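You operate a simulated robot arm through the tools that you are given. There is no shell and no other tool. Be economical: measure what you need, move in short steps, check, and stop when the job is done.

Carry out the task below with a simulated two-armed robot. There is one attempt and no reset: what you move stays moved.

TASK
Take the tea towel from the table top and hang it over the towel rail.

It is judged by the outcome, as a careful person would: the job done as asked, and still so three seconds after it is handed in. It fails if anything else is knocked over, pushed out of place, dropped, spilled or broken. Flat cloth is picked up by pressing the open fingertips on it (5 to 10 N) and closing them slowly along it; thin cloth reads only 2 to 8 mm in the jaws.

THE ROBOT
Two 7-joint arms with two-finger parallel grippers on one trunk, on a base that drives. Base frame: it is fixed to the floor where the robot stands at the start and does not move with it; the origin is under the middle of the robot, x ahead of it, y to its left, z up. Readings come in mm, rad, newtons and seconds.
The left shoulder is at the start at [70, 163, 1070], the right one opposite. Payload 3.43 kg a hand.
The tool frame of a hand sits at the grasp point between the pads (the TCP): z along the fingers, y along the line on which they close. The tips reach 34 mm beyond it. The gripper opens to 128 mm. The fingers are 24 mm wide and 12 mm thick; the gripper's body (48 by 130 mm) begins 96 mm behind the TCP.
Orientation is that of the tool frame in the base frame, as a unit quaternion [x, y, z, w]. With the fingers straight down and closing along the base's y, the tool's x points along the base's -x, its y along +y and its z along -z.

THE INTERFACE
- The arms move only by the tool move_arm. It takes "left_motion", "right_motion" or both (then of equal length, played together; a hand with none holds still); each is a list of rows, each a list of 3 entries, a list of its own where there are three numbers: the shift along the base's x, y, z in units of 20 mm (1.0 is 20 mm), then the turn, a rotation vector about the base's x, y, z in units of 8 degrees (1.0 is 8 degrees), then the finger opening in mm, from 0 to 128. In form: [[[tx, ty, tz], [rx, ry, rz], claw], ...]. A call has 1 to 10 rows; each row shifts and turns the commanded pose from where the row before left it. A call with a number of a shift or a turn outside -1 to 1 is refused whole. Rows are played at 5 a second. More than 50 mm and 0.15 rad between two rows, or a gripper value outside its range, and nothing of the call is played. Where a pose cannot be reached the arm comes as near as it can. A force on the tool above 40 N (or 10 N above the force at the start of the call, whichever is more), or a blocked arm, ends the call early, and 0.2 s more pass. The fingers move at their own pace (about 153 mm/s each) and stop on an object; they squeeze with about 37 N. The grip force told is the motor's: it shows also when the fingers shut on nothing. Time passes only in rows, and 0.2 s behind the last, so rows that do not move let the fingers close. The reply holds the time, the measured pose of the TCP, the force on the tool along the base axes, the opening and the grip force, in the units named above and with some noise.
- Cameras (640 x 400 px; columns grow to the right, rows downward): "scene" is now at [125, -9.9, 1272.5]; the picture's right is [-0.13, -0.99, 0.00], its down [-0.79, 0.11, -0.61] and it looks along [0.60, -0.08, -0.79] (base axes); focal length 249 px, centre (320, 200). "left" rides on the left gripper at [76, 11, -160] in its tool frame; the picture's right is [-0.15, 0.99, 0.00], its down [-0.88, -0.13, -0.46] and it looks along [-0.45, -0.07, 0.89] (tool axes); focal length 234 px, centre (320, 200). "right" rides on the right gripper at [76, -11, -160] in its tool frame; the picture's right is [0.15, 0.99, 0.00], its down [-0.88, 0.13, -0.46] and it looks along [-0.45, 0.07, 0.89] (tool axes); focal length 234 px, centre (320, 200). There is no depth. A picture from a camera that has moved, and an enlarged one, comes with that camera's place and axes in the base frame and with its lens.
- get_image(camera): a new picture of that camera. It takes no simulated time.
- move_column(by): slides the trunk up (or, below 0, down) by that many mm; the arms and the scene camera ride with it, the base frame stays. It gives what a move gives, with no picture.
- drive_base(legs): drives the robot by 1 to 6 legs, each [ahead, left, turn to the left] in mm, mm and rad, along the robot's own axes; the way and the turn of a leg run together, so that a leg with both is an arc; at most 1500 mm and 3.142 rad a leg. The arms and the cameras ride along, it lands a little off, and it stops where it bumps. It gives what a move gives.
- aim_head(pan, tilt): turns the head with the scene camera to pan (to the left, within 1.501 rad either way) and tilt (down, from -0.506 to 1.204), counted from straight ahead of the robot. It gives what a move gives.
- enlarge(camera, box): a new picture of the part [left, top, right, bottom] of that camera's present view, enlarged. It takes no simulated time.
- close_job(): hands the job in; it is judged then, once.

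Go step by step. Nothing tells you exact positions but the pictures and the camera data: compare them with the known pose of the tool, close in by small moves and look again before you grip or let go. The budget is 120 turns and 108 pictures, counting those below and the enlarged ones. Unless the task says otherwise, let go and move clear before handing in, and close with one line.

The tools are called by a JSON object that holds its "fn" and its "kwargs". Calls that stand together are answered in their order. move_arm: Moves the arms, as the interface text tells. Its arguments: {"type":"object","properties":{"left_motion":{"type":"array","items":{"type":"array"}},"right_motion":{"type":"array","items":{"type":"array"}}},"required":[]} The other tools are called the same way: move_column (by) slides the trunk up or down; drive_base (legs) drives the base; aim_head (pan, tilt) turns the head that bears the scene camera; get_image (camera) takes a picture; enlarge (camera, box) takes an enlarged picture of a part of a camera's view; close_job () hands the job in.

At the start:

```text
time_s: 0.0
left_tool_pos: [664.1, 160.4, 924.4]
left_tcp_rot: [0.0, 1.0, 0.0, 0.001]
left_wrist_force: [-1.0, 0.3, -0.5]
left_gripper_width: 128.0
left_finger_force: 0.1
right_tool_pos: [481.4, -201.6, 927.6]
right_tcp_rot: [0.0, 1.0, 0.0, 0.0]
right_wrist_force: [-0.6, 0.8, 0.9]
right_gripper_width: 127.9
right_finger_force: 0.1
trunk travel left (down, up): [-550.0, 390.0]
robot x, y, heading: [0.4, 0.2, -0.003]
head pan, tilt: [-0.133, 0.918]
```

scene: 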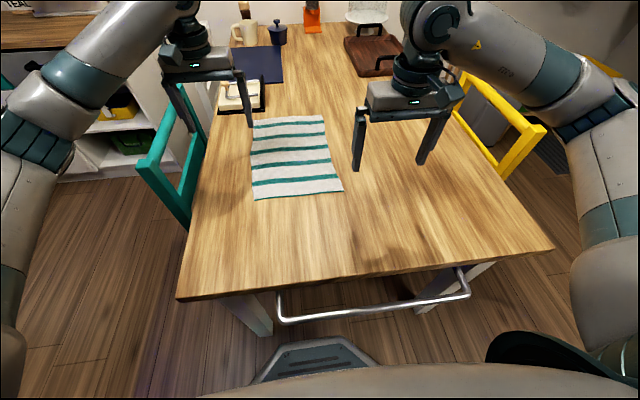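
right: 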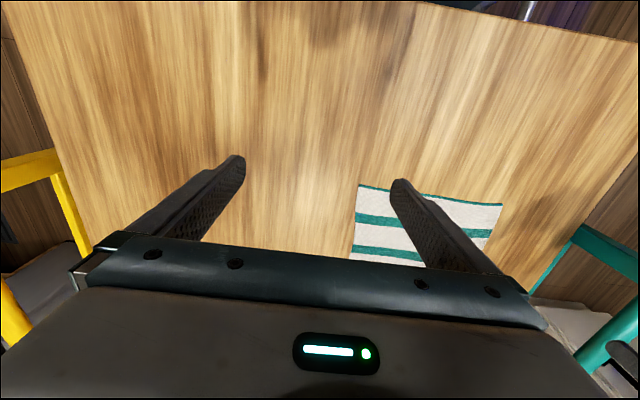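
left: 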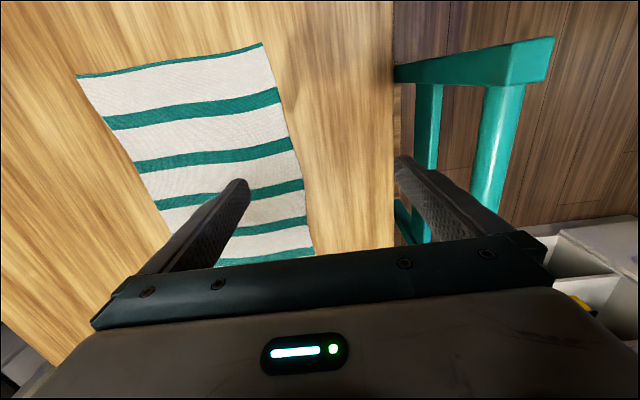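

The towel lies at about x 600–1010, y −143–130. The rail runs along the near table edge, roughly x 270, y −430 to 77, and I don't know its height yet. I'll look down at it from two heights to find its height.

{"fn": "aim_head", "kwargs": {"pan": -0.25, "tilt": 1.2}}

{"fn": "get_image", "kwargs": {"camera": "scene"}}

{"fn": "move_column", "kwargs": {"by": 200}}

{"fn": "get_image", "kwargs": {"camera": "scene"}}

```text
time_s: 0.8
left_tool_pos: [665.1, 160.4, 922.9]
left_tcp_rot: [0.001, 1.0, -0.001, 0.0]
left_wrist_force: [-0.7, 0.7, 0.2]
left_gripper_width: 128.1
left_finger_force: 0.0
right_tool_pos: [481.4, -202.0, 928.4]
right_tcp_rot: [0.0, 1.0, 0.0, -0.001]
right_wrist_force: [-1.4, -0.4, 0.0]
right_gripper_width: 128.1
right_finger_force: 0.0
trunk travel left (down, up): [-550.0, 390.0]
robot x, y, heading: [-1.8, 1.7, 0.002]
head pan, tilt: [-0.25, 1.201]
```

```text
104 pictures are left
camera scene: at [105.4, -13.8, 1254.0], right [-0.25, -0.97, 0.0], down [-0.9, 0.23, -0.36], along [0.35, -0.09, -0.93], focal length 249 px, centre (320, 200)
```

scene: 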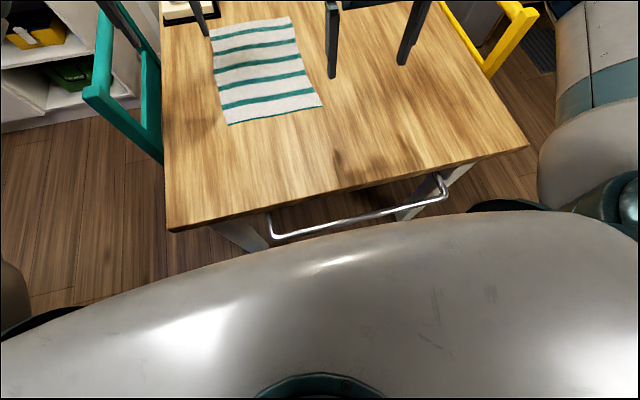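

```text
time_s: 3.0
left_tool_pos: [664.6, 160.1, 1123.1]
left_tcp_rot: [0.0, 1.0, 0.0, 0.0]
left_wrist_force: [0.6, 0.4, -0.1]
left_gripper_width: 127.9
left_finger_force: 0.0
right_tool_pos: [481.8, -202.0, 1128.5]
right_tcp_rot: [0.001, 1.0, 0.0, 0.001]
right_wrist_force: [0.8, 0.0, -0.5]
right_gripper_width: 127.8
right_finger_force: 0.1
trunk travel left (down, up): [-750.0, 190.0]
robot x, y, heading: [-2.5, 0.1, -0.004]
head pan, tilt: [-0.25, 1.201]
```

```text
103 pictures are left
camera scene: at [105.6, -13.9, 1453.9], right [-0.25, -0.97, 0.0], down [-0.9, 0.23, -0.36], along [0.35, -0.09, -0.93], focal length 249 px, centre (320, 200)
```

scene: 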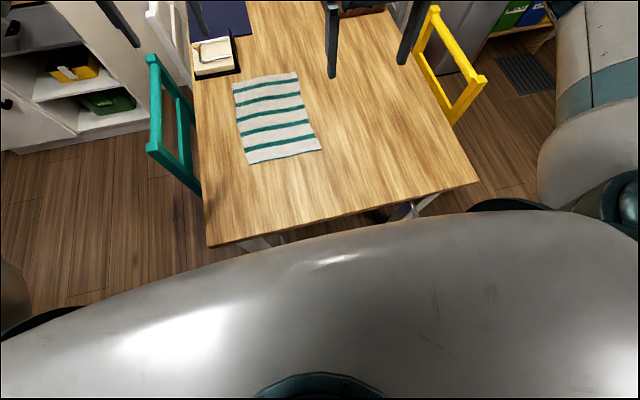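

Both views agree: the towel's near corners are at about (600,125) and (603,−146). I'll lower the trunk again and bring both hands above that edge.

{"fn": "move_column", "kwargs": {"by": -200}}

{"fn": "move_arm", "kwargs": {"left_motion": [[[-0.267, -0.378, -0.906], [0, 0, 0], 50], [[-0.267, -0.378, -0.906], [0, 0, 0], 50], [[-0.267, -0.378, -0.906], [0, 0, 0], 50], [[-0.267, -0.378, -0.906], [0, 0, 0], 50], [[-0.267, -0.378, -0.906], [0, 0, 0], 50], [[-0.267, -0.378, -0.906], [0, 0, 0], 50], [[-0.267, -0.378, -0.906], [0, 0, 0], 50], [[-0.267, -0.378, -0.906], [0, 0, 0], 50], [[-0.267, -0.378, -0.8], [0, 0, 0], 50]], "right_motion": [[[0.756, 0.5, -0.933], [0, 0, 0], 50], [[0.756, 0.5, -0.933], [0, 0, 0], 50], [[0.756, 0.5, -0.933], [0, 0, 0], 50], [[0.756, 0.5, -0.933], [0, 0, 0], 50], [[0.756, 0.5, -0.933], [0, 0, 0], 50], [[0.756, 0.5, -0.933], [0, 0, 0], 50], [[0.756, 0.5, -0.933], [0, 0, 0], 50], [[0.756, 0.5, -0.933], [0, 0, 0], 50], [[0.756, 0.5, -0.8], [0, 0, 0], 50]]}}

{"fn": "aim_head", "kwargs": {"pan": 0, "tilt": 0.9}}

{"fn": "get_image", "kwargs": {"camera": "scene"}}

{"fn": "get_image", "kwargs": {"camera": "left"}}

{"fn": "get_image", "kwargs": {"camera": "right"}}

```text
time_s: 5.1
left_tool_pos: [664.8, 160.2, 924.4]
left_tcp_rot: [0.0, 1.0, -0.001, 0.0]
left_wrist_force: [0.1, 0.0, -0.6]
left_gripper_width: 127.9
left_finger_force: 0.1
right_tool_pos: [480.6, -203.1, 928.6]
right_tcp_rot: [0.0, 1.0, 0.0, 0.0]
right_wrist_force: [-0.4, 0.4, 0.1]
right_gripper_width: 127.8
right_finger_force: 0.0
trunk travel left (down, up): [-550.0, 390.0]
robot x, y, heading: [-0.7, -2.4, 0.001]
head pan, tilt: [-0.25, 1.201]
```

```text
time_s: 7.0
left_tool_pos: [622.0, 98.8, 784.9]
left_tcp_rot: [0.0, 1.0, -0.003, 0.007]
left_wrist_force: [-3.9, 0.7, 15.6]
left_gripper_width: 49.6
left_finger_force: 0.1
right_tool_pos: [603.3, -118.3, 785.4]
right_tcp_rot: [-0.001, 1.0, 0.003, 0.005]
right_wrist_force: [-4.8, 0.4, 17.8]
right_gripper_width: 50.0
right_finger_force: 0.2
trunk travel left (down, up): [-550.0, 390.0]
robot x, y, heading: [-1.3, -1.4, -0.002]
head pan, tilt: [-0.25, 1.201]
stopped in row 9 (right hand): the force on the tool passed its limit (the readings are from after the stop); the commanded pose is now the measured one
```

```text
time_s: 7.8
left_tool_pos: [620.6, 98.2, 785.4]
left_tcp_rot: [-0.001, 1.0, -0.003, 0.008]
left_wrist_force: [5.1, -0.2, 24.2]
left_gripper_width: 50.3
left_finger_force: 0.2
right_tool_pos: [603.3, -118.7, 785.6]
right_tcp_rot: [0.001, 1.0, 0.004, 0.006]
right_wrist_force: [2.1, 1.0, 27.8]
right_gripper_width: 51.2
right_finger_force: 0.8
trunk travel left (down, up): [-550.0, 390.0]
robot x, y, heading: [1.3, 1.3, -0.0]
head pan, tilt: [0.0, 0.901]
```

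```text
102 pictures are left
camera scene: at [122.6, 0.1, 1274.6], right [0.0, -1.0, 0.0], down [-0.78, 0.0, -0.62], along [0.62, 0.0, -0.78], focal length 249 px, centre (320, 200)
```

scene: 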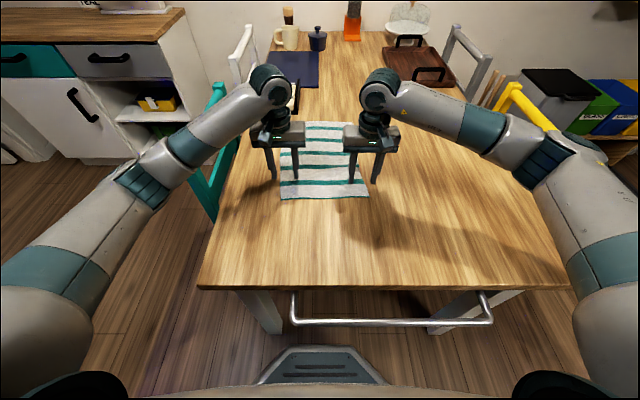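

```text
101 pictures are left
camera left: at [543.0, 109.9, 943.0], right [0.14, 0.99, 0.0], down [0.87, -0.12, 0.47], along [0.46, -0.07, -0.88], focal length 234 px, centre (320, 200)
```

left: 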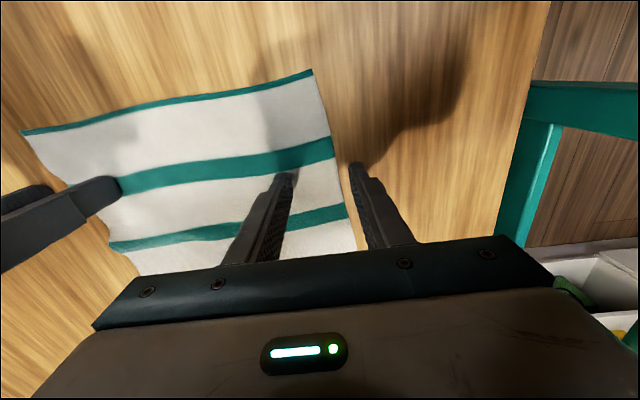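

```text
100 pictures are left
camera right: at [523.7, -131.5, 944.1], right [-0.15, 0.99, 0.0], down [0.87, 0.13, 0.47], along [0.46, 0.07, -0.88], focal length 234 px, centre (320, 200)
```

right: 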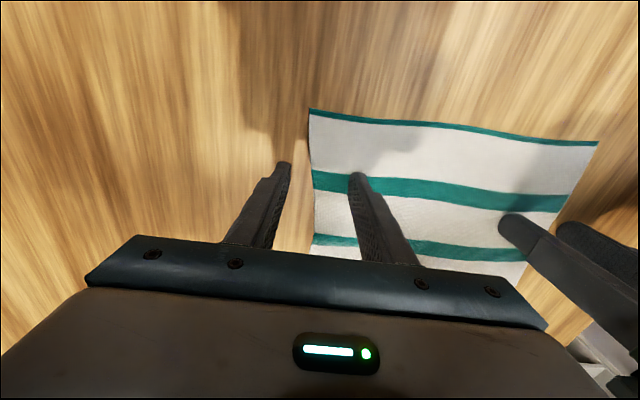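

Contact came at TCP z 785, so the table top is really at about z 751. That puts the towel's near edge at x≈542, y −132…109. I'll lift off and move to just inside that edge.

{"fn": "move_arm", "kwargs": {"left_motion": [[[0, 0, 1], [0, 0, 0], 40], [[0, 0, 0.75], [0, 0, 0], 40], [[-0.8, -0.3, 0], [0, 0, 0], 40], [[-0.8, -0.3, 0], [0, 0, 0], 40], [[-0.8, -0.3, 0], [0, 0, 0], 40], [[-0.75, -0.25, 0], [0, 0, 0], 40], [[0, 0, 0], [0, 0, 0], 40]], "right_motion": [[[0, 0, 1], [0, 0, 0], 40], [[0, 0, 0.75], [0, 0, 0], 40], [[-0.55, 0.25, 0], [0, 0, 0], 40], [[-0.55, 0.25, 0], [0, 0, 0], 40], [[-0.55, 0.25, 0], [0, 0, 0], 40], [[-0.6, 0.25, 0], [0, 0, 0], 40], [[0, 0, 0], [0, 0, 0], 40]]}}

{"fn": "get_image", "kwargs": {"camera": "left"}}

{"fn": "get_image", "kwargs": {"camera": "right"}}

{"fn": "enlarge", "kwargs": {"camera": "scene", "box": [220, 100, 420, 225]}}

```text
time_s: 9.4
left_tool_pos: [560.2, 76.2, 817.8]
left_tcp_rot: [-0.001, 1.0, -0.002, 0.005]
left_wrist_force: [0.1, -0.8, -0.5]
left_gripper_width: 39.8
left_finger_force: 0.0
right_tool_pos: [558.6, -99.1, 816.1]
right_tcp_rot: [0.0, 1.0, 0.002, 0.003]
right_wrist_force: [-1.0, -0.1, 0.3]
right_gripper_width: 39.8
right_finger_force: 0.0
trunk travel left (down, up): [-550.0, 390.0]
robot x, y, heading: [-0.1, -0.5, -0.003]
head pan, tilt: [0.0, 0.901]
```

```text
99 pictures are left
camera left: at [483.1, 87.3, 975.4], right [0.14, 0.99, 0.0], down [0.88, -0.13, 0.46], along [0.46, -0.07, -0.89], focal length 234 px, centre (320, 200)
```

left: 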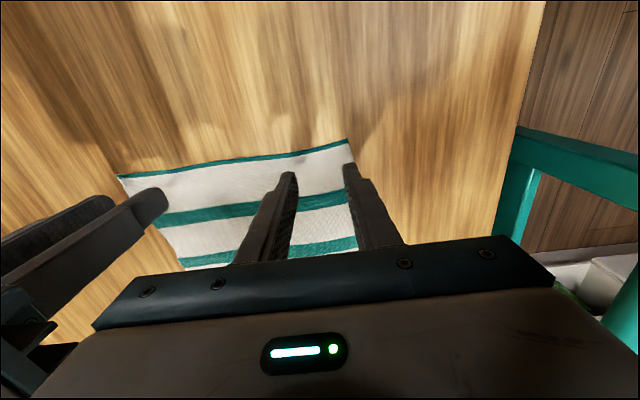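

```text
98 pictures are left
camera right: at [480.6, -111.2, 975.5], right [-0.15, 0.99, 0.0], down [0.88, 0.13, 0.46], along [0.46, 0.07, -0.89], focal length 234 px, centre (320, 200)
```

right: 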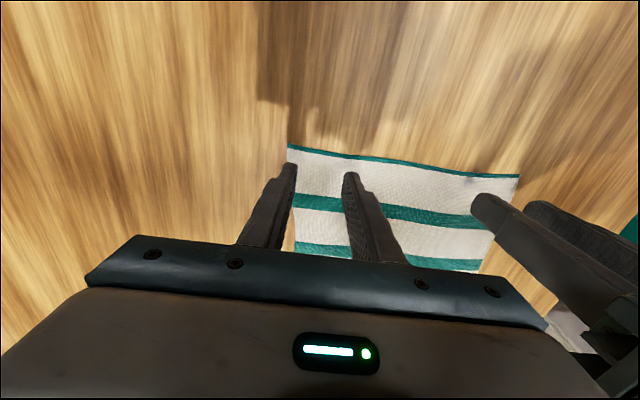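

```text
3.20 times, centred on (320, 162) of scene
camera zoom: at [127.3, -0.2, 1273.8], right [0.0, -1.0, 0.0], down [-0.78, 0.0, -0.62], along [0.62, 0.0, -0.78], focal length 797 px, centre (320, 320)
```

zoom: 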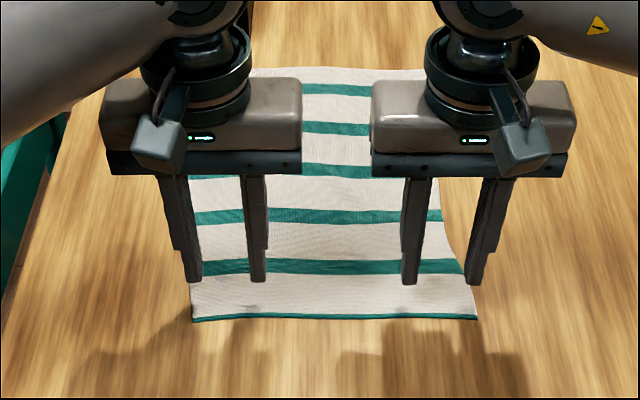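

The towel corners are confirmed at (539,104) and (542,−132). Both hands shift inward a little and go down to just above the cloth, then touch in small steps.

{"fn": "move_arm", "kwargs": {"left_motion": [[[0, -0.35, -0.5], [0, 0, 0], 36], [[0, 0, -0.6], [0, 0, 0], 36], [[0, 0, -0.35], [0, 0, 0], 36], [[0, 0, 0], [0, 0, 0], 36]], "right_motion": [[[0, 0.3, -0.5], [0, 0, 0], 36], [[0, 0, -0.6], [0, 0, 0], 36], [[0, 0, -0.3], [0, 0, 0], 36], [[0, 0, 0], [0, 0, 0], 36]]}}

```text
time_s: 10.4
left_tool_pos: [560.7, 68.9, 787.1]
left_tcp_rot: [-0.002, 1.0, -0.002, 0.004]
left_wrist_force: [0.9, 0.2, 0.4]
left_gripper_width: 35.5
left_finger_force: 0.1
right_tool_pos: [558.9, -93.0, 788.3]
right_tcp_rot: [-0.001, 1.0, 0.003, 0.003]
right_wrist_force: [-0.4, 0.3, -0.3]
right_gripper_width: 35.8
right_finger_force: 0.0
trunk travel left (down, up): [-550.0, 390.0]
robot x, y, heading: [0.2, -1.6, 0.001]
head pan, tilt: [0.0, 0.901]
```

No contact yet, with the hands about 2 mm above. I'll lower a few mm more.

{"fn": "move_arm", "kwargs": {"left_motion": [[[0, 0, -0.12], [0, 0, 0], 36], [[0, 0, 0], [0, 0, 0], 36]], "right_motion": [[[0, 0, -0.17], [0, 0, 0], 36], [[0, 0, 0], [0, 0, 0], 36]]}}

```text
time_s: 11.0
left_tool_pos: [559.5, 68.0, 785.3]
left_tcp_rot: [-0.001, 1.0, -0.002, 0.005]
left_wrist_force: [2.3, -0.6, 4.8]
left_gripper_width: 36.0
left_finger_force: 0.1
right_tool_pos: [559.3, -94.4, 784.8]
right_tcp_rot: [-0.001, 1.0, 0.003, 0.004]
right_wrist_force: [1.3, -0.1, 7.7]
right_gripper_width: 35.9
right_finger_force: 0.1
trunk travel left (down, up): [-550.0, 390.0]
robot x, y, heading: [-2.2, -0.4, -0.002]
head pan, tilt: [0.0, 0.901]
```

Both hands press at 5–8 N. Now I close slowly along the cloth.

{"fn": "move_arm", "kwargs": {"left_motion": [[[0, 0, -0.04], [0, 0, 0], 32], [[0, 0, 0], [0, 0, 0], 28], [[0, 0, 0], [0, 0, 0], 24], [[0, 0, 0], [0, 0, 0], 20], [[0, 0, 0], [0, 0, 0], 15], [[0, 0, 0], [0, 0, 0], 10], [[0, 0, 0], [0, 0, 0], 5], [[0, 0, 0], [0, 0, 0], 0], [[0, 0, 0], [0, 0, 0], 0]], "right_motion": [[[0, 0, 0], [0, 0, 0], 32], [[0, 0, 0], [0, 0, 0], 28], [[0, 0, 0], [0, 0, 0], 24], [[0, 0, 0], [0, 0, 0], 20], [[0, 0, 0], [0, 0, 0], 15], [[0, 0, 0], [0, 0, 0], 10], [[0, 0, 0], [0, 0, 0], 5], [[0, 0, 0], [0, 0, 0], 0], [[0, 0, 0], [0, 0, 0], 0]]}}

{"fn": "enlarge", "kwargs": {"camera": "scene", "box": [220, 100, 420, 225]}}

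```text
time_s: 13.0
left_tool_pos: [559.1, 67.6, 786.2]
left_tcp_rot: [-0.001, 1.0, -0.001, 0.006]
left_wrist_force: [-0.4, -7.0, 16.2]
left_gripper_width: 2.0
left_finger_force: 37.3
right_tool_pos: [557.7, -93.0, 785.1]
right_tcp_rot: [-0.001, 1.0, 0.003, 0.003]
right_wrist_force: [0.1, 6.8, 5.4]
right_gripper_width: 2.1
right_finger_force: 36.0
trunk travel left (down, up): [-550.0, 390.0]
robot x, y, heading: [3.8, -2.0, -0.001]
head pan, tilt: [0.0, 0.901]
```

```text
3.20 times, centred on (320, 162) of scene
camera zoom: at [125.0, -0.2, 1274.1], right [0.0, -1.0, 0.0], down [-0.78, 0.0, -0.62], along [0.62, 0.0, -0.78], focal length 797 px, centre (320, 320)
```

zoom: 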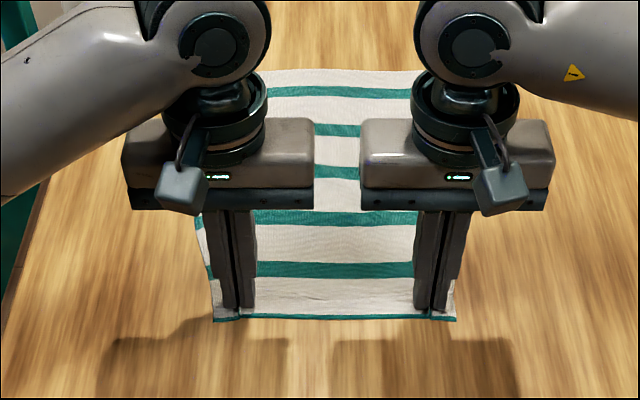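

Both jaws read 2 mm and the cloth has folded between the fingers. I'll lift and check.

{"fn": "move_arm", "kwargs": {"left_motion": [[[0, 0, 0.5], [0, 0, 0], 0], [[0, 0, 0.8], [0, 0, 0], 0], [[0, 0, 1], [0, 0, 0], 0], [[0, 0, 1], [0, 0, 0], 0], [[0, 0, 1], [0, 0, 0], 0], [[0, 0, 0], [0, 0, 0], 0]], "right_motion": [[[0, 0, 0.5], [0, 0, 0], 0], [[0, 0, 0.8], [0, 0, 0], 0], [[0, 0, 1], [0, 0, 0], 0], [[0, 0, 1], [0, 0, 0], 0], [[0, 0, 1], [0, 0, 0], 0], [[0, 0, 0], [0, 0, 0], 0]]}}

{"fn": "get_image", "kwargs": {"camera": "scene"}}

```text
time_s: 14.4
left_tool_pos: [561.0, 65.8, 868.8]
left_tcp_rot: [-0.001, 1.0, -0.001, 0.004]
left_wrist_force: [0.9, -9.1, 0.3]
left_gripper_width: 2.1
left_finger_force: 36.1
right_tool_pos: [560.0, -94.6, 870.9]
right_tcp_rot: [-0.001, 1.0, 0.003, 0.002]
right_wrist_force: [-0.7, 9.1, -0.1]
right_gripper_width: 2.0
right_finger_force: 36.8
trunk travel left (down, up): [-550.0, 390.0]
robot x, y, heading: [2.8, -0.0, -0.002]
head pan, tilt: [0.0, 0.901]
```

```text
95 pictures are left
camera scene: at [127.2, -0.1, 1273.8], right [0.0, -1.0, 0.0], down [-0.78, 0.0, -0.62], along [0.62, 0.0, -0.78], focal length 249 px, centre (320, 200)
```

scene: 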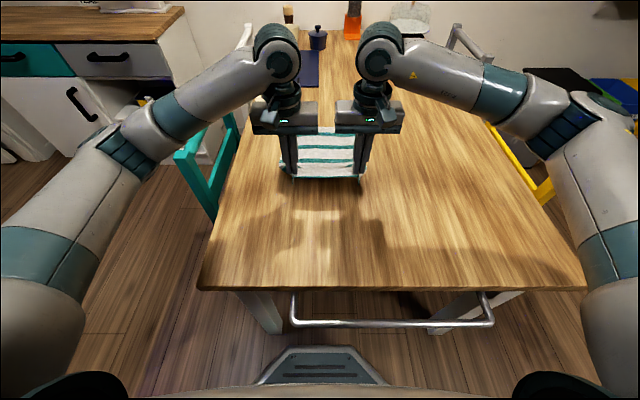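

The towel is held cleanly by both hands and hangs flat. I'll ease the tension slightly, raise the trunk so it hangs free, then back off and shift right to face the rail's middle (y≈−162).

{"fn": "move_arm", "kwargs": {"left_motion": [[[0, -0.12, 0], [0, 0, 0], 0]], "right_motion": [[[0, 0.12, 0], [0, 0, 0], 0]]}}

{"fn": "move_column", "kwargs": {"by": 330}}

{"fn": "drive_base", "kwargs": {"legs": [[-350, 0, 0], [0, -148, 0]]}}

{"fn": "get_image", "kwargs": {"camera": "scene"}}

```text
time_s: 14.8
left_tool_pos: [561.0, 66.5, 869.4]
left_tcp_rot: [-0.002, 1.0, 0.0, 0.004]
left_wrist_force: [-0.2, -1.8, 0.0]
left_gripper_width: 1.9
left_finger_force: 37.5
right_tool_pos: [559.9, -91.5, 871.0]
right_tcp_rot: [0.0, 1.0, 0.003, 0.003]
right_wrist_force: [-0.3, 2.3, 0.8]
right_gripper_width: 2.0
right_finger_force: 36.4
trunk travel left (down, up): [-550.0, 390.0]
robot x, y, heading: [1.8, 1.4, -0.002]
head pan, tilt: [0.0, 0.901]
```

```text
time_s: 18.1
left_tool_pos: [561.0, 65.5, 1198.8]
left_tcp_rot: [-0.002, 1.0, -0.001, 0.005]
left_wrist_force: [0.3, -0.2, 0.5]
left_gripper_width: 1.9
left_finger_force: 36.2
right_tool_pos: [559.8, -91.0, 1201.9]
right_tcp_rot: [0.0, 1.0, 0.003, 0.003]
right_wrist_force: [0.2, 0.3, -0.8]
right_gripper_width: 1.9
right_finger_force: 36.3
trunk travel left (down, up): [-880.0, 60.0]
robot x, y, heading: [-0.9, -1.3, 0.0]
head pan, tilt: [0.0, 0.901]
```

```text
time_s: 21.3
left_tool_pos: [212.7, -80.8, 1200.0]
left_tcp_rot: [0.0, 1.0, -0.003, 0.004]
left_wrist_force: [0.6, 0.5, -0.1]
left_gripper_width: 2.1
left_finger_force: 37.2
right_tool_pos: [211.3, -238.2, 1201.1]
right_tcp_rot: [0.001, 1.0, 0.002, 0.003]
right_wrist_force: [0.0, 1.0, 0.3]
right_gripper_width: 1.8
right_finger_force: 37.0
trunk travel left (down, up): [-880.0, 60.0]
robot x, y, heading: [-346.3, -149.9, 0.001]
head pan, tilt: [0.0, 0.901]
```

```text
94 pictures are left
camera scene: at [-221.1, -144.8, 1603.8], right [0.0, -1.0, 0.0], down [-0.78, 0.0, -0.62], along [0.62, 0.0, -0.78], focal length 249 px, centre (320, 200)
```

scene: 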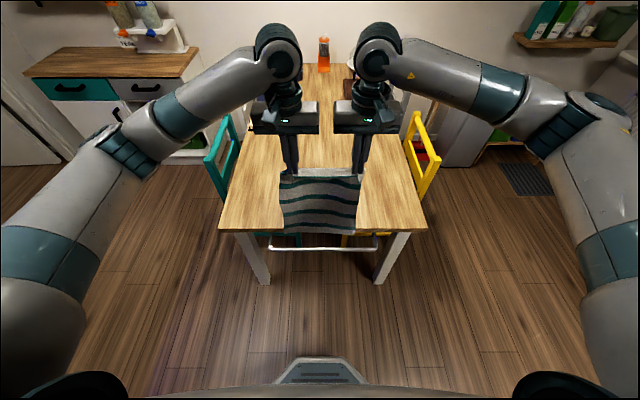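

The towel hangs freely and the rail ends show on both sides of it. I'll zoom in to measure the rail.

{"fn": "enlarge", "kwargs": {"camera": "scene", "box": [220, 190, 420, 315]}}

```text
3.20 times, centred on (320, 252) of scene
camera zoom: at [-221.1, -144.8, 1603.8], right [0.0, -1.0, 0.0], down [-0.78, 0.0, -0.62], along [0.62, 0.0, -0.78], focal length 797 px, centre (320, 32)
```

zoom: 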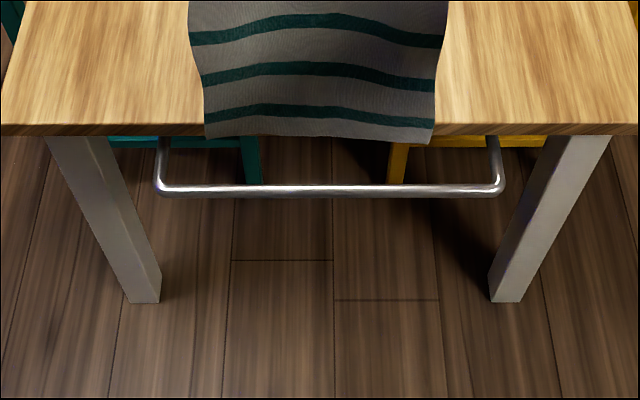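

From the two views the rail is at x≈252, z≈685, y −375…59, and the table edge is at x≈310, so the gap is centred at x≈285. I'll move the hands forward above the gap, let the towel settle, and look again.

{"fn": "move_arm", "kwargs": {"left_motion": [[[0.7, 0, 0], [0, 0, 0], 0], [[0.75, 0, 0], [0, 0, 0], 0], [[0.75, 0, 0], [0, 0, 0], 0], [[0.75, 0, 0], [0, 0, 0], 0], [[0.6, 0, 0], [0, 0, 0], 0], [[0, 0, 0], [0, 0, 0], 0], [[0, 0, 0], [0, 0, 0], 0], [[0, 0, 0], [0, 0, 0], 0], [[0, 0, 0], [0, 0, 0], 0], [[0, 0, 0], [0, 0, 0], 0]], "right_motion": [[[0.75, 0, 0], [0, 0, 0], 0], [[0.75, 0, 0], [0, 0, 0], 0], [[0.75, 0, 0], [0, 0, 0], 0], [[0.75, 0, 0], [0, 0, 0], 0], [[0.6, 0, 0], [0, 0, 0], 0], [[0, 0, 0], [0, 0, 0], 0], [[0, 0, 0], [0, 0, 0], 0], [[0, 0, 0], [0, 0, 0], 0], [[0, 0, 0], [0, 0, 0], 0], [[0, 0, 0], [0, 0, 0], 0]]}}

{"fn": "enlarge", "kwargs": {"camera": "scene", "box": [220, 140, 420, 265]}}

{"fn": "get_image", "kwargs": {"camera": "left"}}

{"fn": "get_image", "kwargs": {"camera": "right"}}

```text
time_s: 23.5
left_tool_pos: [284.8, -82.9, 1198.0]
left_tcp_rot: [0.0, 1.0, -0.002, 0.004]
left_wrist_force: [0.4, 0.5, -0.4]
left_gripper_width: 2.1
left_finger_force: 36.6
right_tool_pos: [282.4, -240.1, 1201.3]
right_tcp_rot: [0.001, 1.0, 0.003, 0.003]
right_wrist_force: [-0.3, -0.2, 0.1]
right_gripper_width: 1.8
right_finger_force: 36.2
trunk travel left (down, up): [-880.0, 60.0]
robot x, y, heading: [-349.4, -147.1, -0.006]
head pan, tilt: [0.0, 0.901]
```

```text
3.20 times, centred on (320, 202) of scene
camera zoom: at [-221.0, -147.7, 1603.8], right [0.0, -1.0, 0.0], down [-0.78, 0.0, -0.62], along [0.62, 0.0, -0.78], focal length 797 px, centre (320, 192)
```

zoom: 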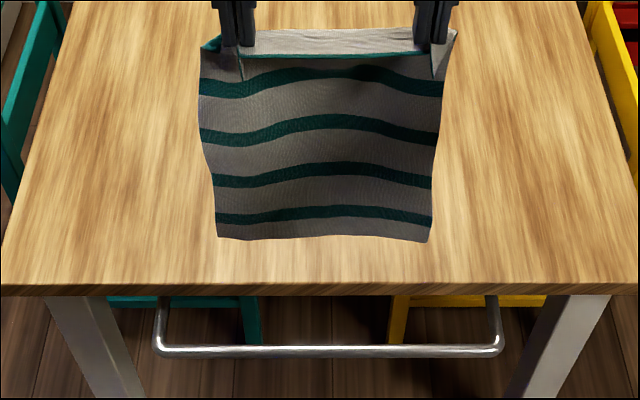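

```text
91 pictures are left
camera left: at [206.9, -71.6, 1357.0], right [0.15, 0.99, 0.0], down [0.88, -0.13, 0.46], along [0.46, -0.07, -0.89], focal length 234 px, centre (320, 200)
```

left: 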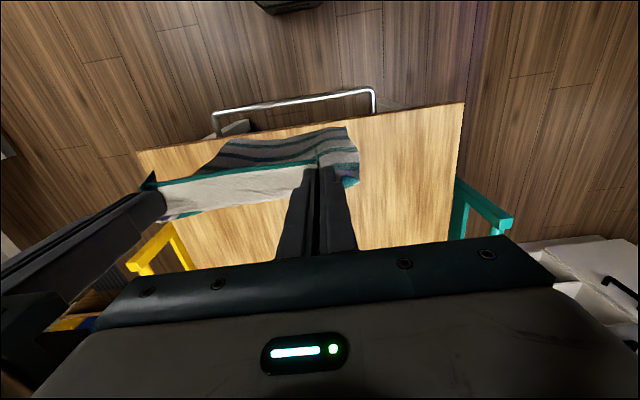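

```text
90 pictures are left
camera right: at [205.0, -251.1, 1361.3], right [-0.14, 0.99, 0.0], down [0.88, 0.13, 0.46], along [0.46, 0.07, -0.89], focal length 234 px, centre (320, 200)
```

right: 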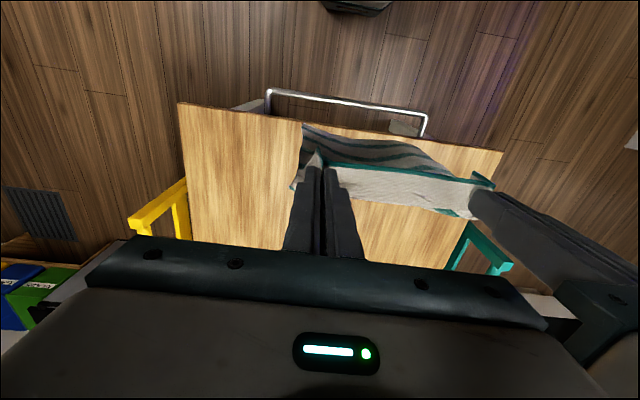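

The towel's bottom edge is at about x 305, z 850, which is 20 mm ahead of the hands. I'll move back 20 mm and lower a bit, then check whether it has settled.

{"fn": "move_arm", "kwargs": {"left_motion": [[[-0.5, 0, 0], [0, 0, 0], 0], [[-0.5, 0, 0], [0, 0, 0], 0], [[0, 0, 0], [0, 0, 0], 0], [[0, 0, 0], [0, 0, 0], 0]], "right_motion": [[[-0.45, 0, 0], [0, 0, 0], 0], [[-0.45, 0, 0], [0, 0, 0], 0], [[0, 0, 0], [0, 0, 0], 0], [[0, 0, 0], [0, 0, 0], 0]]}}

{"fn": "move_column", "kwargs": {"by": -60}}

{"fn": "enlarge", "kwargs": {"camera": "scene", "box": [220, 140, 420, 265]}}

{"fn": "enlarge", "kwargs": {"camera": "left", "box": [130, 60, 450, 260]}}

{"fn": "enlarge", "kwargs": {"camera": "right", "box": [190, 60, 510, 260]}}

```text
time_s: 24.5
left_tool_pos: [263.8, -83.4, 1198.5]
left_tcp_rot: [0.0, 1.0, -0.002, 0.005]
left_wrist_force: [-0.9, -0.3, -1.0]
left_gripper_width: 1.9
left_finger_force: 37.3
right_tool_pos: [264.9, -238.0, 1201.9]
right_tcp_rot: [0.0, 1.0, 0.003, 0.003]
right_wrist_force: [0.4, 0.0, -0.5]
right_gripper_width: 2.3
right_finger_force: 36.9
trunk travel left (down, up): [-880.0, 60.0]
robot x, y, heading: [-345.1, -144.5, -0.002]
head pan, tilt: [0.0, 0.901]
```

```text
time_s: 25.5
left_tool_pos: [263.4, -84.2, 1138.4]
left_tcp_rot: [0.0, 1.0, -0.001, 0.005]
left_wrist_force: [0.7, 1.0, -1.2]
left_gripper_width: 2.0
left_finger_force: 36.4
right_tool_pos: [265.7, -238.9, 1140.9]
right_tcp_rot: [0.001, 1.0, 0.003, 0.003]
right_wrist_force: [-0.7, 0.7, 0.3]
right_gripper_width: 2.0
right_finger_force: 36.9
trunk travel left (down, up): [-820.0, 120.0]
robot x, y, heading: [-350.4, -151.7, -0.006]
head pan, tilt: [0.0, 0.901]
```

```text
3.20 times, centred on (320, 202) of scene
camera zoom: at [-221.3, -147.8, 1543.9], right [0.0, -1.0, 0.0], down [-0.78, 0.0, -0.62], along [0.62, 0.0, -0.78], focal length 797 px, centre (320, 192)
```

zoom: 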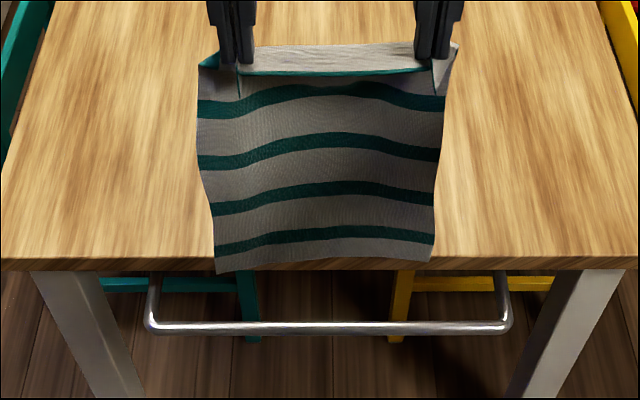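

```text
2.00 times, centred on (290, 160) of left
camera zoom: at [186.1, -71.9, 1297.3], right [0.15, 0.99, 0.0], down [0.88, -0.13, 0.46], along [0.46, -0.07, -0.89], focal length 468 px, centre (380, 280)
```

zoom: 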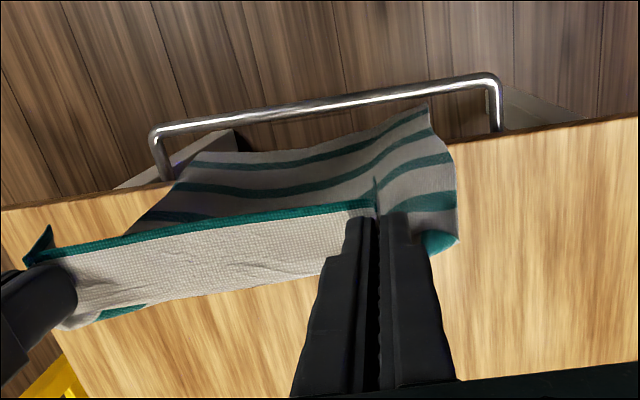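

```text
2.00 times, centred on (350, 160) of right
camera zoom: at [186.5, -250.7, 1301.3], right [-0.14, 0.99, 0.0], down [0.88, 0.13, 0.46], along [0.46, 0.07, -0.89], focal length 468 px, centre (260, 280)
```

zoom: 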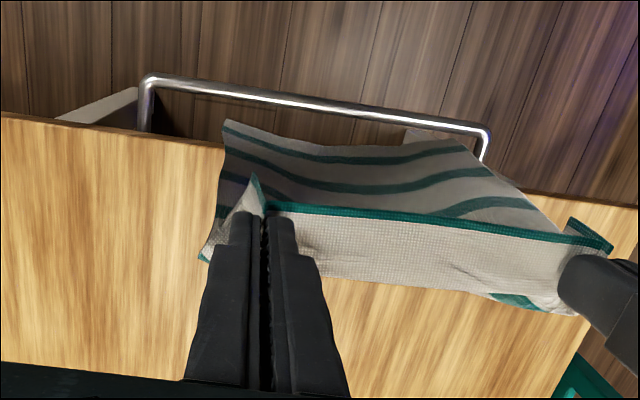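

The towel has settled and hangs vertically, its bottom at x≈254–267, z≈803. I'll shift it forward over the gap (centre x≈287) in gentle steps and lower it to just above the table edge.

{"fn": "move_arm", "kwargs": {"left_motion": [[[0.2, 0, 0], [0, 0, 0], 0], [[0.3, 0, 0], [0, 0, 0], 0], [[0.3, 0, 0], [0, 0, 0], 0], [[0.3, 0, 0], [0, 0, 0], 0], [[0.25, 0, 0], [0, 0, 0], 0], [[0.15, 0, 0], [0, 0, 0], 0], [[0, 0, 0], [0, 0, 0], 0], [[0, 0, 0], [0, 0, 0], 0], [[0, 0, 0], [0, 0, 0], 0], [[0, 0, 0], [0, 0, 0], 0]], "right_motion": [[[0.15, 0, 0], [0, 0, 0], 0], [[0.2, 0, 0], [0, 0, 0], 0], [[0.2, 0, 0], [0, 0, 0], 0], [[0.25, 0, 0], [0, 0, 0], 0], [[0.2, 0, 0], [0, 0, 0], 0], [[0.1, 0, 0], [0, 0, 0], 0], [[0, 0, 0], [0, 0, 0], 0], [[0, 0, 0], [0, 0, 0], 0], [[0, 0, 0], [0, 0, 0], 0], [[0, 0, 0], [0, 0, 0], 0]]}}

{"fn": "move_column", "kwargs": {"by": -40}}

{"fn": "enlarge", "kwargs": {"camera": "scene", "box": [220, 170, 420, 295]}}

{"fn": "enlarge", "kwargs": {"camera": "left", "box": [130, 60, 450, 260]}}

{"fn": "enlarge", "kwargs": {"camera": "right", "box": [190, 60, 510, 260]}}

```text
time_s: 27.7
left_tool_pos: [292.8, -84.2, 1138.3]
left_tcp_rot: [0.0, 1.0, -0.002, 0.004]
left_wrist_force: [1.5, 0.6, 0.9]
left_gripper_width: 2.4
left_finger_force: 36.9
right_tool_pos: [287.8, -238.8, 1141.5]
right_tcp_rot: [0.001, 1.0, 0.003, 0.003]
right_wrist_force: [-0.1, -0.7, -0.6]
right_gripper_width: 2.2
right_finger_force: 36.8
trunk travel left (down, up): [-820.0, 120.0]
robot x, y, heading: [-349.6, -151.7, -0.002]
head pan, tilt: [0.0, 0.901]
```

```text
time_s: 28.5
left_tool_pos: [293.4, -84.1, 1098.9]
left_tcp_rot: [0.0, 1.0, -0.002, 0.004]
left_wrist_force: [-0.7, 0.8, 1.0]
left_gripper_width: 2.1
left_finger_force: 36.9
right_tool_pos: [286.2, -238.7, 1102.0]
right_tcp_rot: [0.001, 1.0, 0.002, 0.004]
right_wrist_force: [-0.6, -0.1, 0.2]
right_gripper_width: 2.4
right_finger_force: 36.5
trunk travel left (down, up): [-780.0, 160.0]
robot x, y, heading: [-346.7, -144.9, -0.004]
head pan, tilt: [0.0, 0.901]
```

```text
3.20 times, centred on (320, 232) of scene
camera zoom: at [-221.8, -147.8, 1503.9], right [0.0, -1.0, 0.0], down [-0.78, 0.0, -0.62], along [0.62, 0.0, -0.78], focal length 797 px, centre (320, 96)
```

zoom: 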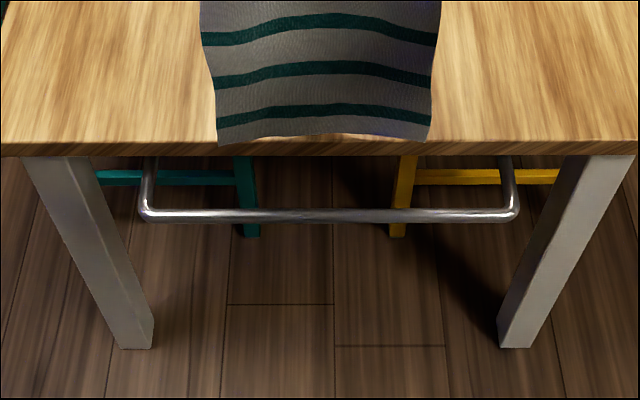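

```text
2.00 times, centred on (290, 160) of left
camera zoom: at [215.4, -72.0, 1257.6], right [0.15, 0.99, 0.0], down [0.88, -0.13, 0.46], along [0.46, -0.07, -0.89], focal length 468 px, centre (380, 280)
```

zoom: 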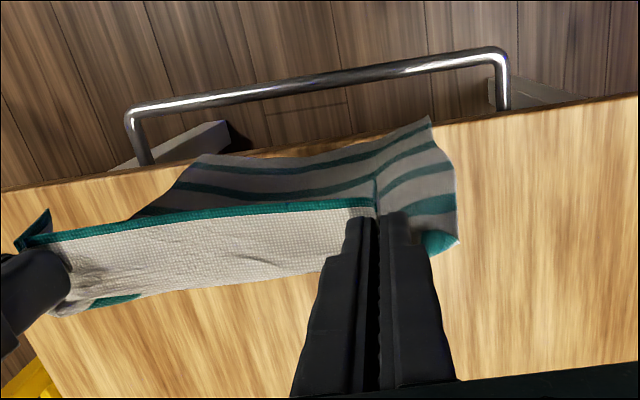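

```text
2.00 times, centred on (350, 160) of right
camera zoom: at [208.2, -250.9, 1261.3], right [-0.14, 0.99, 0.0], down [0.88, 0.13, 0.46], along [0.46, 0.07, -0.89], focal length 468 px, centre (260, 280)
```

zoom: 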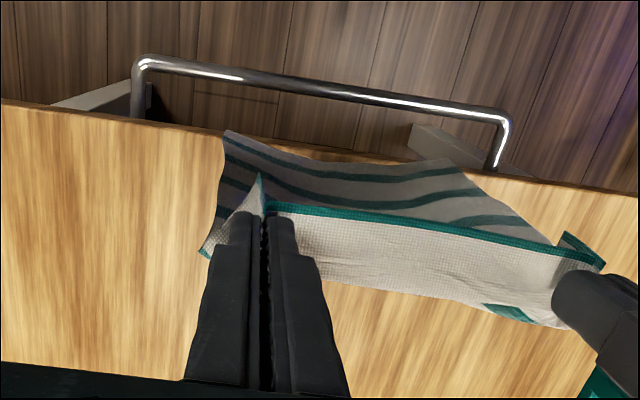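

The towel's bottom is at x≈297, z≈766, close to the table edge at 308. I'll shift back 12 mm and lower into the gap.

{"fn": "move_arm", "kwargs": {"left_motion": [[[-0.2, 0, 0], [0, 0, 0], 0], [[-0.25, 0, 0], [0, 0, 0], 0], [[-0.2, 0, 0], [0, 0, 0], 0], [[0, 0, 0], [0, 0, 0], 0], [[0, 0, 0], [0, 0, 0], 0], [[0, 0, 0], [0, 0, 0], 0], [[0, 0, 0], [0, 0, 0], 0]], "right_motion": [[[-0.2, 0, 0], [0, 0, 0], 0], [[-0.2, 0, 0], [0, 0, 0], 0], [[-0.15, 0, 0], [0, 0, 0], 0], [[0, 0, 0], [0, 0, 0], 0], [[0, 0, 0], [0, 0, 0], 0], [[0, 0, 0], [0, 0, 0], 0], [[0, 0, 0], [0, 0, 0], 0]]}}

{"fn": "move_column", "kwargs": {"by": -50}}

{"fn": "enlarge", "kwargs": {"camera": "scene", "box": [220, 170, 420, 295]}}

{"fn": "enlarge", "kwargs": {"camera": "left", "box": [130, 60, 450, 260]}}

{"fn": "enlarge", "kwargs": {"camera": "right", "box": [190, 60, 510, 260]}}

```text
time_s: 30.1
left_tool_pos: [279.6, -84.7, 1099.1]
left_tcp_rot: [0.001, 1.0, -0.002, 0.005]
left_wrist_force: [0.0, 0.0, 0.7]
left_gripper_width: 1.8
left_finger_force: 37.0
right_tool_pos: [276.9, -238.3, 1101.1]
right_tcp_rot: [0.0, 1.0, 0.003, 0.002]
right_wrist_force: [-0.1, 1.2, -0.2]
right_gripper_width: 2.1
right_finger_force: 37.4
trunk travel left (down, up): [-780.0, 160.0]
robot x, y, heading: [-347.2, -148.0, -0.003]
head pan, tilt: [0.0, 0.901]
```

```text
time_s: 31.0
left_tool_pos: [280.1, -83.3, 1048.6]
left_tcp_rot: [0.0, 1.0, -0.002, 0.004]
left_wrist_force: [-0.6, -0.1, -0.5]
left_gripper_width: 2.0
left_finger_force: 36.5
right_tool_pos: [275.1, -237.4, 1052.9]
right_tcp_rot: [0.001, 1.0, 0.003, 0.003]
right_wrist_force: [0.0, 0.7, 0.8]
right_gripper_width: 2.1
right_finger_force: 37.1
trunk travel left (down, up): [-730.0, 210.0]
robot x, y, heading: [-346.2, -147.2, -0.004]
head pan, tilt: [0.0, 0.901]
```

```text
3.20 times, centred on (320, 232) of scene
camera zoom: at [-221.5, -147.8, 1453.9], right [0.0, -1.0, 0.0], down [-0.78, 0.0, -0.62], along [0.62, 0.0, -0.78], focal length 797 px, centre (320, 96)
```

zoom: 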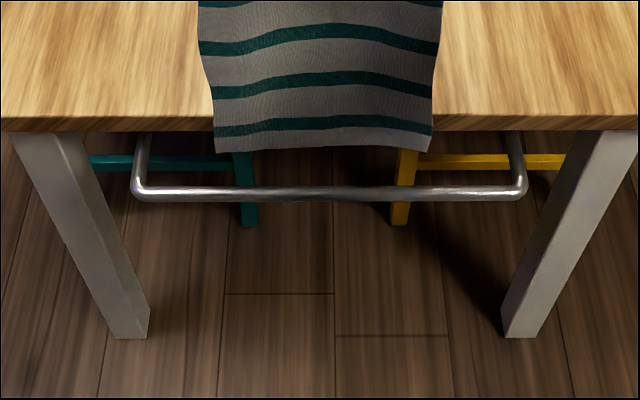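

```text
2.00 times, centred on (290, 160) of left
camera zoom: at [202.1, -72.1, 1207.5], right [0.15, 0.99, 0.0], down [0.88, -0.13, 0.46], along [0.46, -0.07, -0.89], focal length 468 px, centre (380, 280)
```

zoom: 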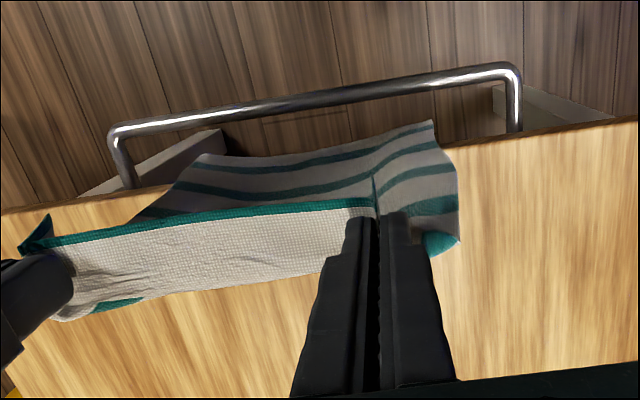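

```text
2.00 times, centred on (350, 160) of right
camera zoom: at [197.4, -250.6, 1211.2], right [-0.14, 0.99, 0.0], down [0.88, 0.13, 0.46], along [0.46, 0.07, -0.89], focal length 468 px, centre (260, 280)
```

zoom: 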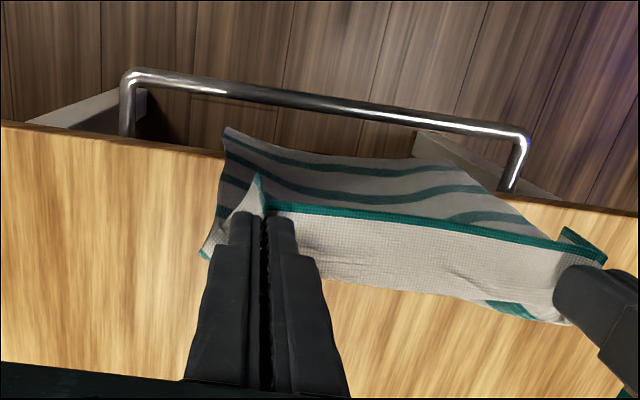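

The bottom edge is at x≈285, z≈716, centred in the gap. I'll keep lowering.

{"fn": "move_column", "kwargs": {"by": -60}}

{"fn": "enlarge", "kwargs": {"camera": "scene", "box": [220, 170, 420, 295]}}

{"fn": "enlarge", "kwargs": {"camera": "left", "box": [130, 60, 450, 260]}}

```text
time_s: 32.0
left_tool_pos: [280.2, -84.8, 989.0]
left_tcp_rot: [0.001, 1.0, -0.001, 0.005]
left_wrist_force: [0.7, -0.1, 0.6]
left_gripper_width: 1.9
left_finger_force: 36.8
right_tool_pos: [276.1, -238.6, 991.4]
right_tcp_rot: [0.0, 1.0, 0.003, 0.003]
right_wrist_force: [-0.2, 0.2, 1.3]
right_gripper_width: 2.1
right_finger_force: 36.4
trunk travel left (down, up): [-670.0, 270.0]
robot x, y, heading: [-348.5, -149.2, -0.003]
head pan, tilt: [0.0, 0.901]
```

```text
3.20 times, centred on (320, 232) of scene
camera zoom: at [-221.4, -147.8, 1393.9], right [0.0, -1.0, 0.0], down [-0.78, 0.0, -0.62], along [0.62, 0.0, -0.78], focal length 797 px, centre (320, 96)
```

zoom: 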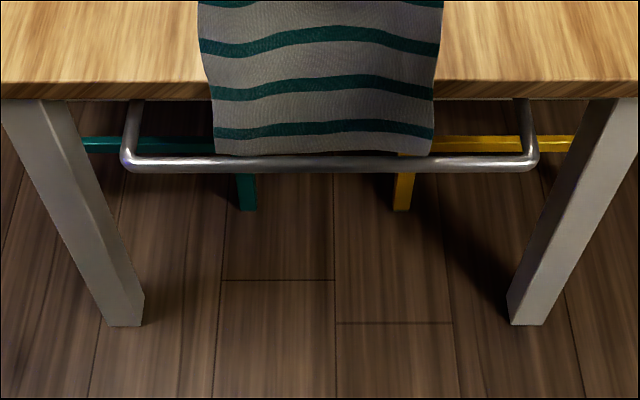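

```text
2.00 times, centred on (290, 160) of left
camera zoom: at [202.2, -72.2, 1147.5], right [0.15, 0.99, 0.0], down [0.88, -0.13, 0.46], along [0.46, -0.07, -0.89], focal length 468 px, centre (380, 280)
```

zoom: 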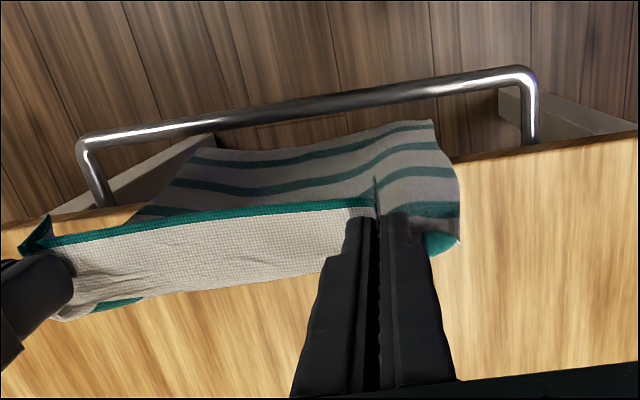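

The bottom edge has passed behind the rail. I'll lower until about half the towel is below it.

{"fn": "move_column", "kwargs": {"by": -90}}

{"fn": "move_column", "kwargs": {"by": -60}}

{"fn": "get_image", "kwargs": {"camera": "scene"}}

{"fn": "get_image", "kwargs": {"camera": "left"}}

```text
time_s: 33.3
left_tool_pos: [280.0, -83.7, 900.2]
left_tcp_rot: [0.0, 1.0, -0.001, 0.004]
left_wrist_force: [0.5, -0.3, 0.2]
left_gripper_width: 2.0
left_finger_force: 36.2
right_tool_pos: [276.5, -237.4, 901.4]
right_tcp_rot: [0.001, 1.0, 0.003, 0.003]
right_wrist_force: [-0.1, -0.1, -0.6]
right_gripper_width: 2.0
right_finger_force: 36.3
trunk travel left (down, up): [-580.0, 360.0]
robot x, y, heading: [-350.4, -148.6, -0.004]
head pan, tilt: [0.0, 0.901]
```

```text
time_s: 34.3
left_tool_pos: [280.0, -82.2, 840.1]
left_tcp_rot: [0.0, 1.0, -0.002, 0.004]
left_wrist_force: [0.1, -0.4, 0.0]
left_gripper_width: 1.8
left_finger_force: 37.0
right_tool_pos: [275.4, -238.7, 840.5]
right_tcp_rot: [0.001, 1.0, 0.003, 0.004]
right_wrist_force: [0.4, 0.3, -0.7]
right_gripper_width: 1.9
right_finger_force: 36.4
trunk travel left (down, up): [-520.0, 420.0]
robot x, y, heading: [-348.0, -148.1, 0.004]
head pan, tilt: [0.0, 0.901]
```

```text
78 pictures are left
camera scene: at [-221.5, -147.8, 1243.9], right [0.0, -1.0, 0.0], down [-0.78, 0.0, -0.62], along [0.62, 0.0, -0.78], focal length 249 px, centre (320, 200)
```

scene: 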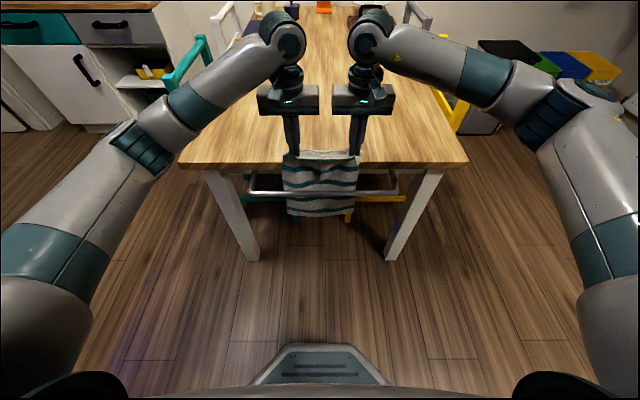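

```text
77 pictures are left
camera left: at [202.1, -72.2, 997.5], right [0.15, 0.99, 0.0], down [0.88, -0.13, 0.46], along [0.46, -0.07, -0.89], focal length 234 px, centre (320, 200)
```

left: 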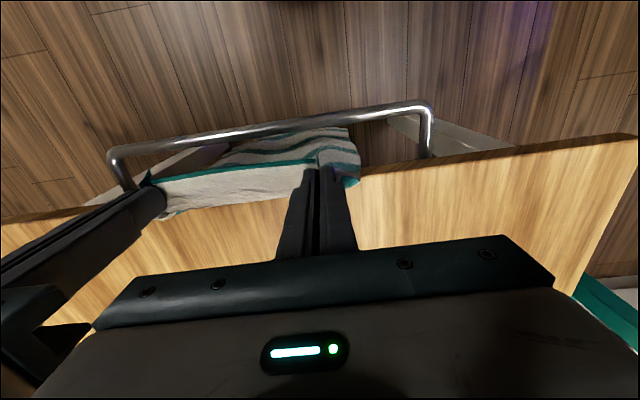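

The towel hangs behind the rail as wanted. Now I bring the hands toward the robot over the rail in an arc.

{"fn": "move_arm", "kwargs": {"left_motion": [[[-0.8, 0, 0], [0, 0, 0], 0], [[-0.8, 0, 0], [0, 0, 0], 0], [[-0.8, 0, -0.1], [0, 0, 0], 0], [[-0.8, 0, -0.2], [0, 0, 0], 0], [[-0.8, 0, -0.4], [0, 0, 0], 0], [[-0.7, 0, -0.6], [0, 0, 0], 0], [[-0.6, 0, -0.7], [0, 0, 0], 0], [[-0.5, 0, -0.8], [0, 0, 0], 0], [[0, 0, 0], [0, 0, 0], 0]], "right_motion": [[[-0.8, 0, 0], [0, 0, 0], 0], [[-0.8, 0, 0], [0, 0, 0], 0], [[-0.8, 0, -0.1], [0, 0, 0], 0], [[-0.8, 0, -0.2], [0, 0, 0], 0], [[-0.8, 0, -0.4], [0, 0, 0], 0], [[-0.7, 0, -0.6], [0, 0, 0], 0], [[-0.6, 0, -0.7], [0, 0, 0], 0], [[-0.5, 0, -0.8], [0, 0, 0], 0], [[0, 0, 0], [0, 0, 0], 0]]}}

{"fn": "get_image", "kwargs": {"camera": "scene"}}

{"fn": "get_image", "kwargs": {"camera": "left"}}

```text
time_s: 36.3
left_tool_pos: [163.7, -84.3, 783.1]
left_tcp_rot: [0.0, 1.0, -0.002, 0.005]
left_wrist_force: [0.1, -0.4, -1.2]
left_gripper_width: 1.7
left_finger_force: 37.2
right_tool_pos: [159.0, -237.2, 784.9]
right_tcp_rot: [0.001, 1.0, 0.003, 0.004]
right_wrist_force: [0.9, 0.2, -0.9]
right_gripper_width: 1.8
right_finger_force: 36.6
trunk travel left (down, up): [-520.0, 420.0]
robot x, y, heading: [-348.4, -146.2, -0.003]
head pan, tilt: [0.0, 0.901]
```

```text
76 pictures are left
camera scene: at [-221.2, -147.8, 1243.8], right [0.0, -1.0, 0.0], down [-0.78, 0.0, -0.62], along [0.62, 0.0, -0.78], focal length 249 px, centre (320, 200)
```

scene: 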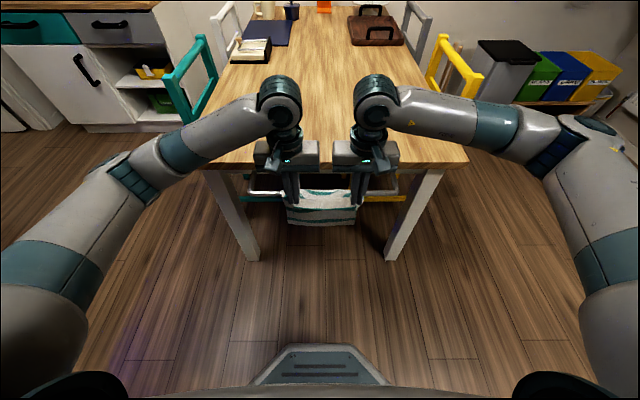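

```text
75 pictures are left
camera left: at [86.4, -72.6, 940.8], right [0.15, 0.99, 0.0], down [0.88, -0.13, 0.46], along [0.46, -0.07, -0.89], focal length 234 px, centre (320, 200)
```

left: 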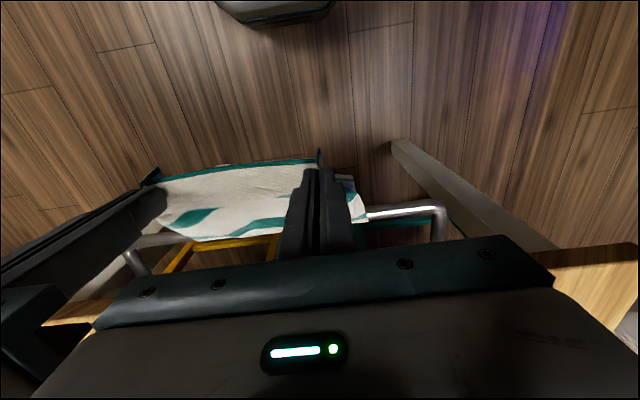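

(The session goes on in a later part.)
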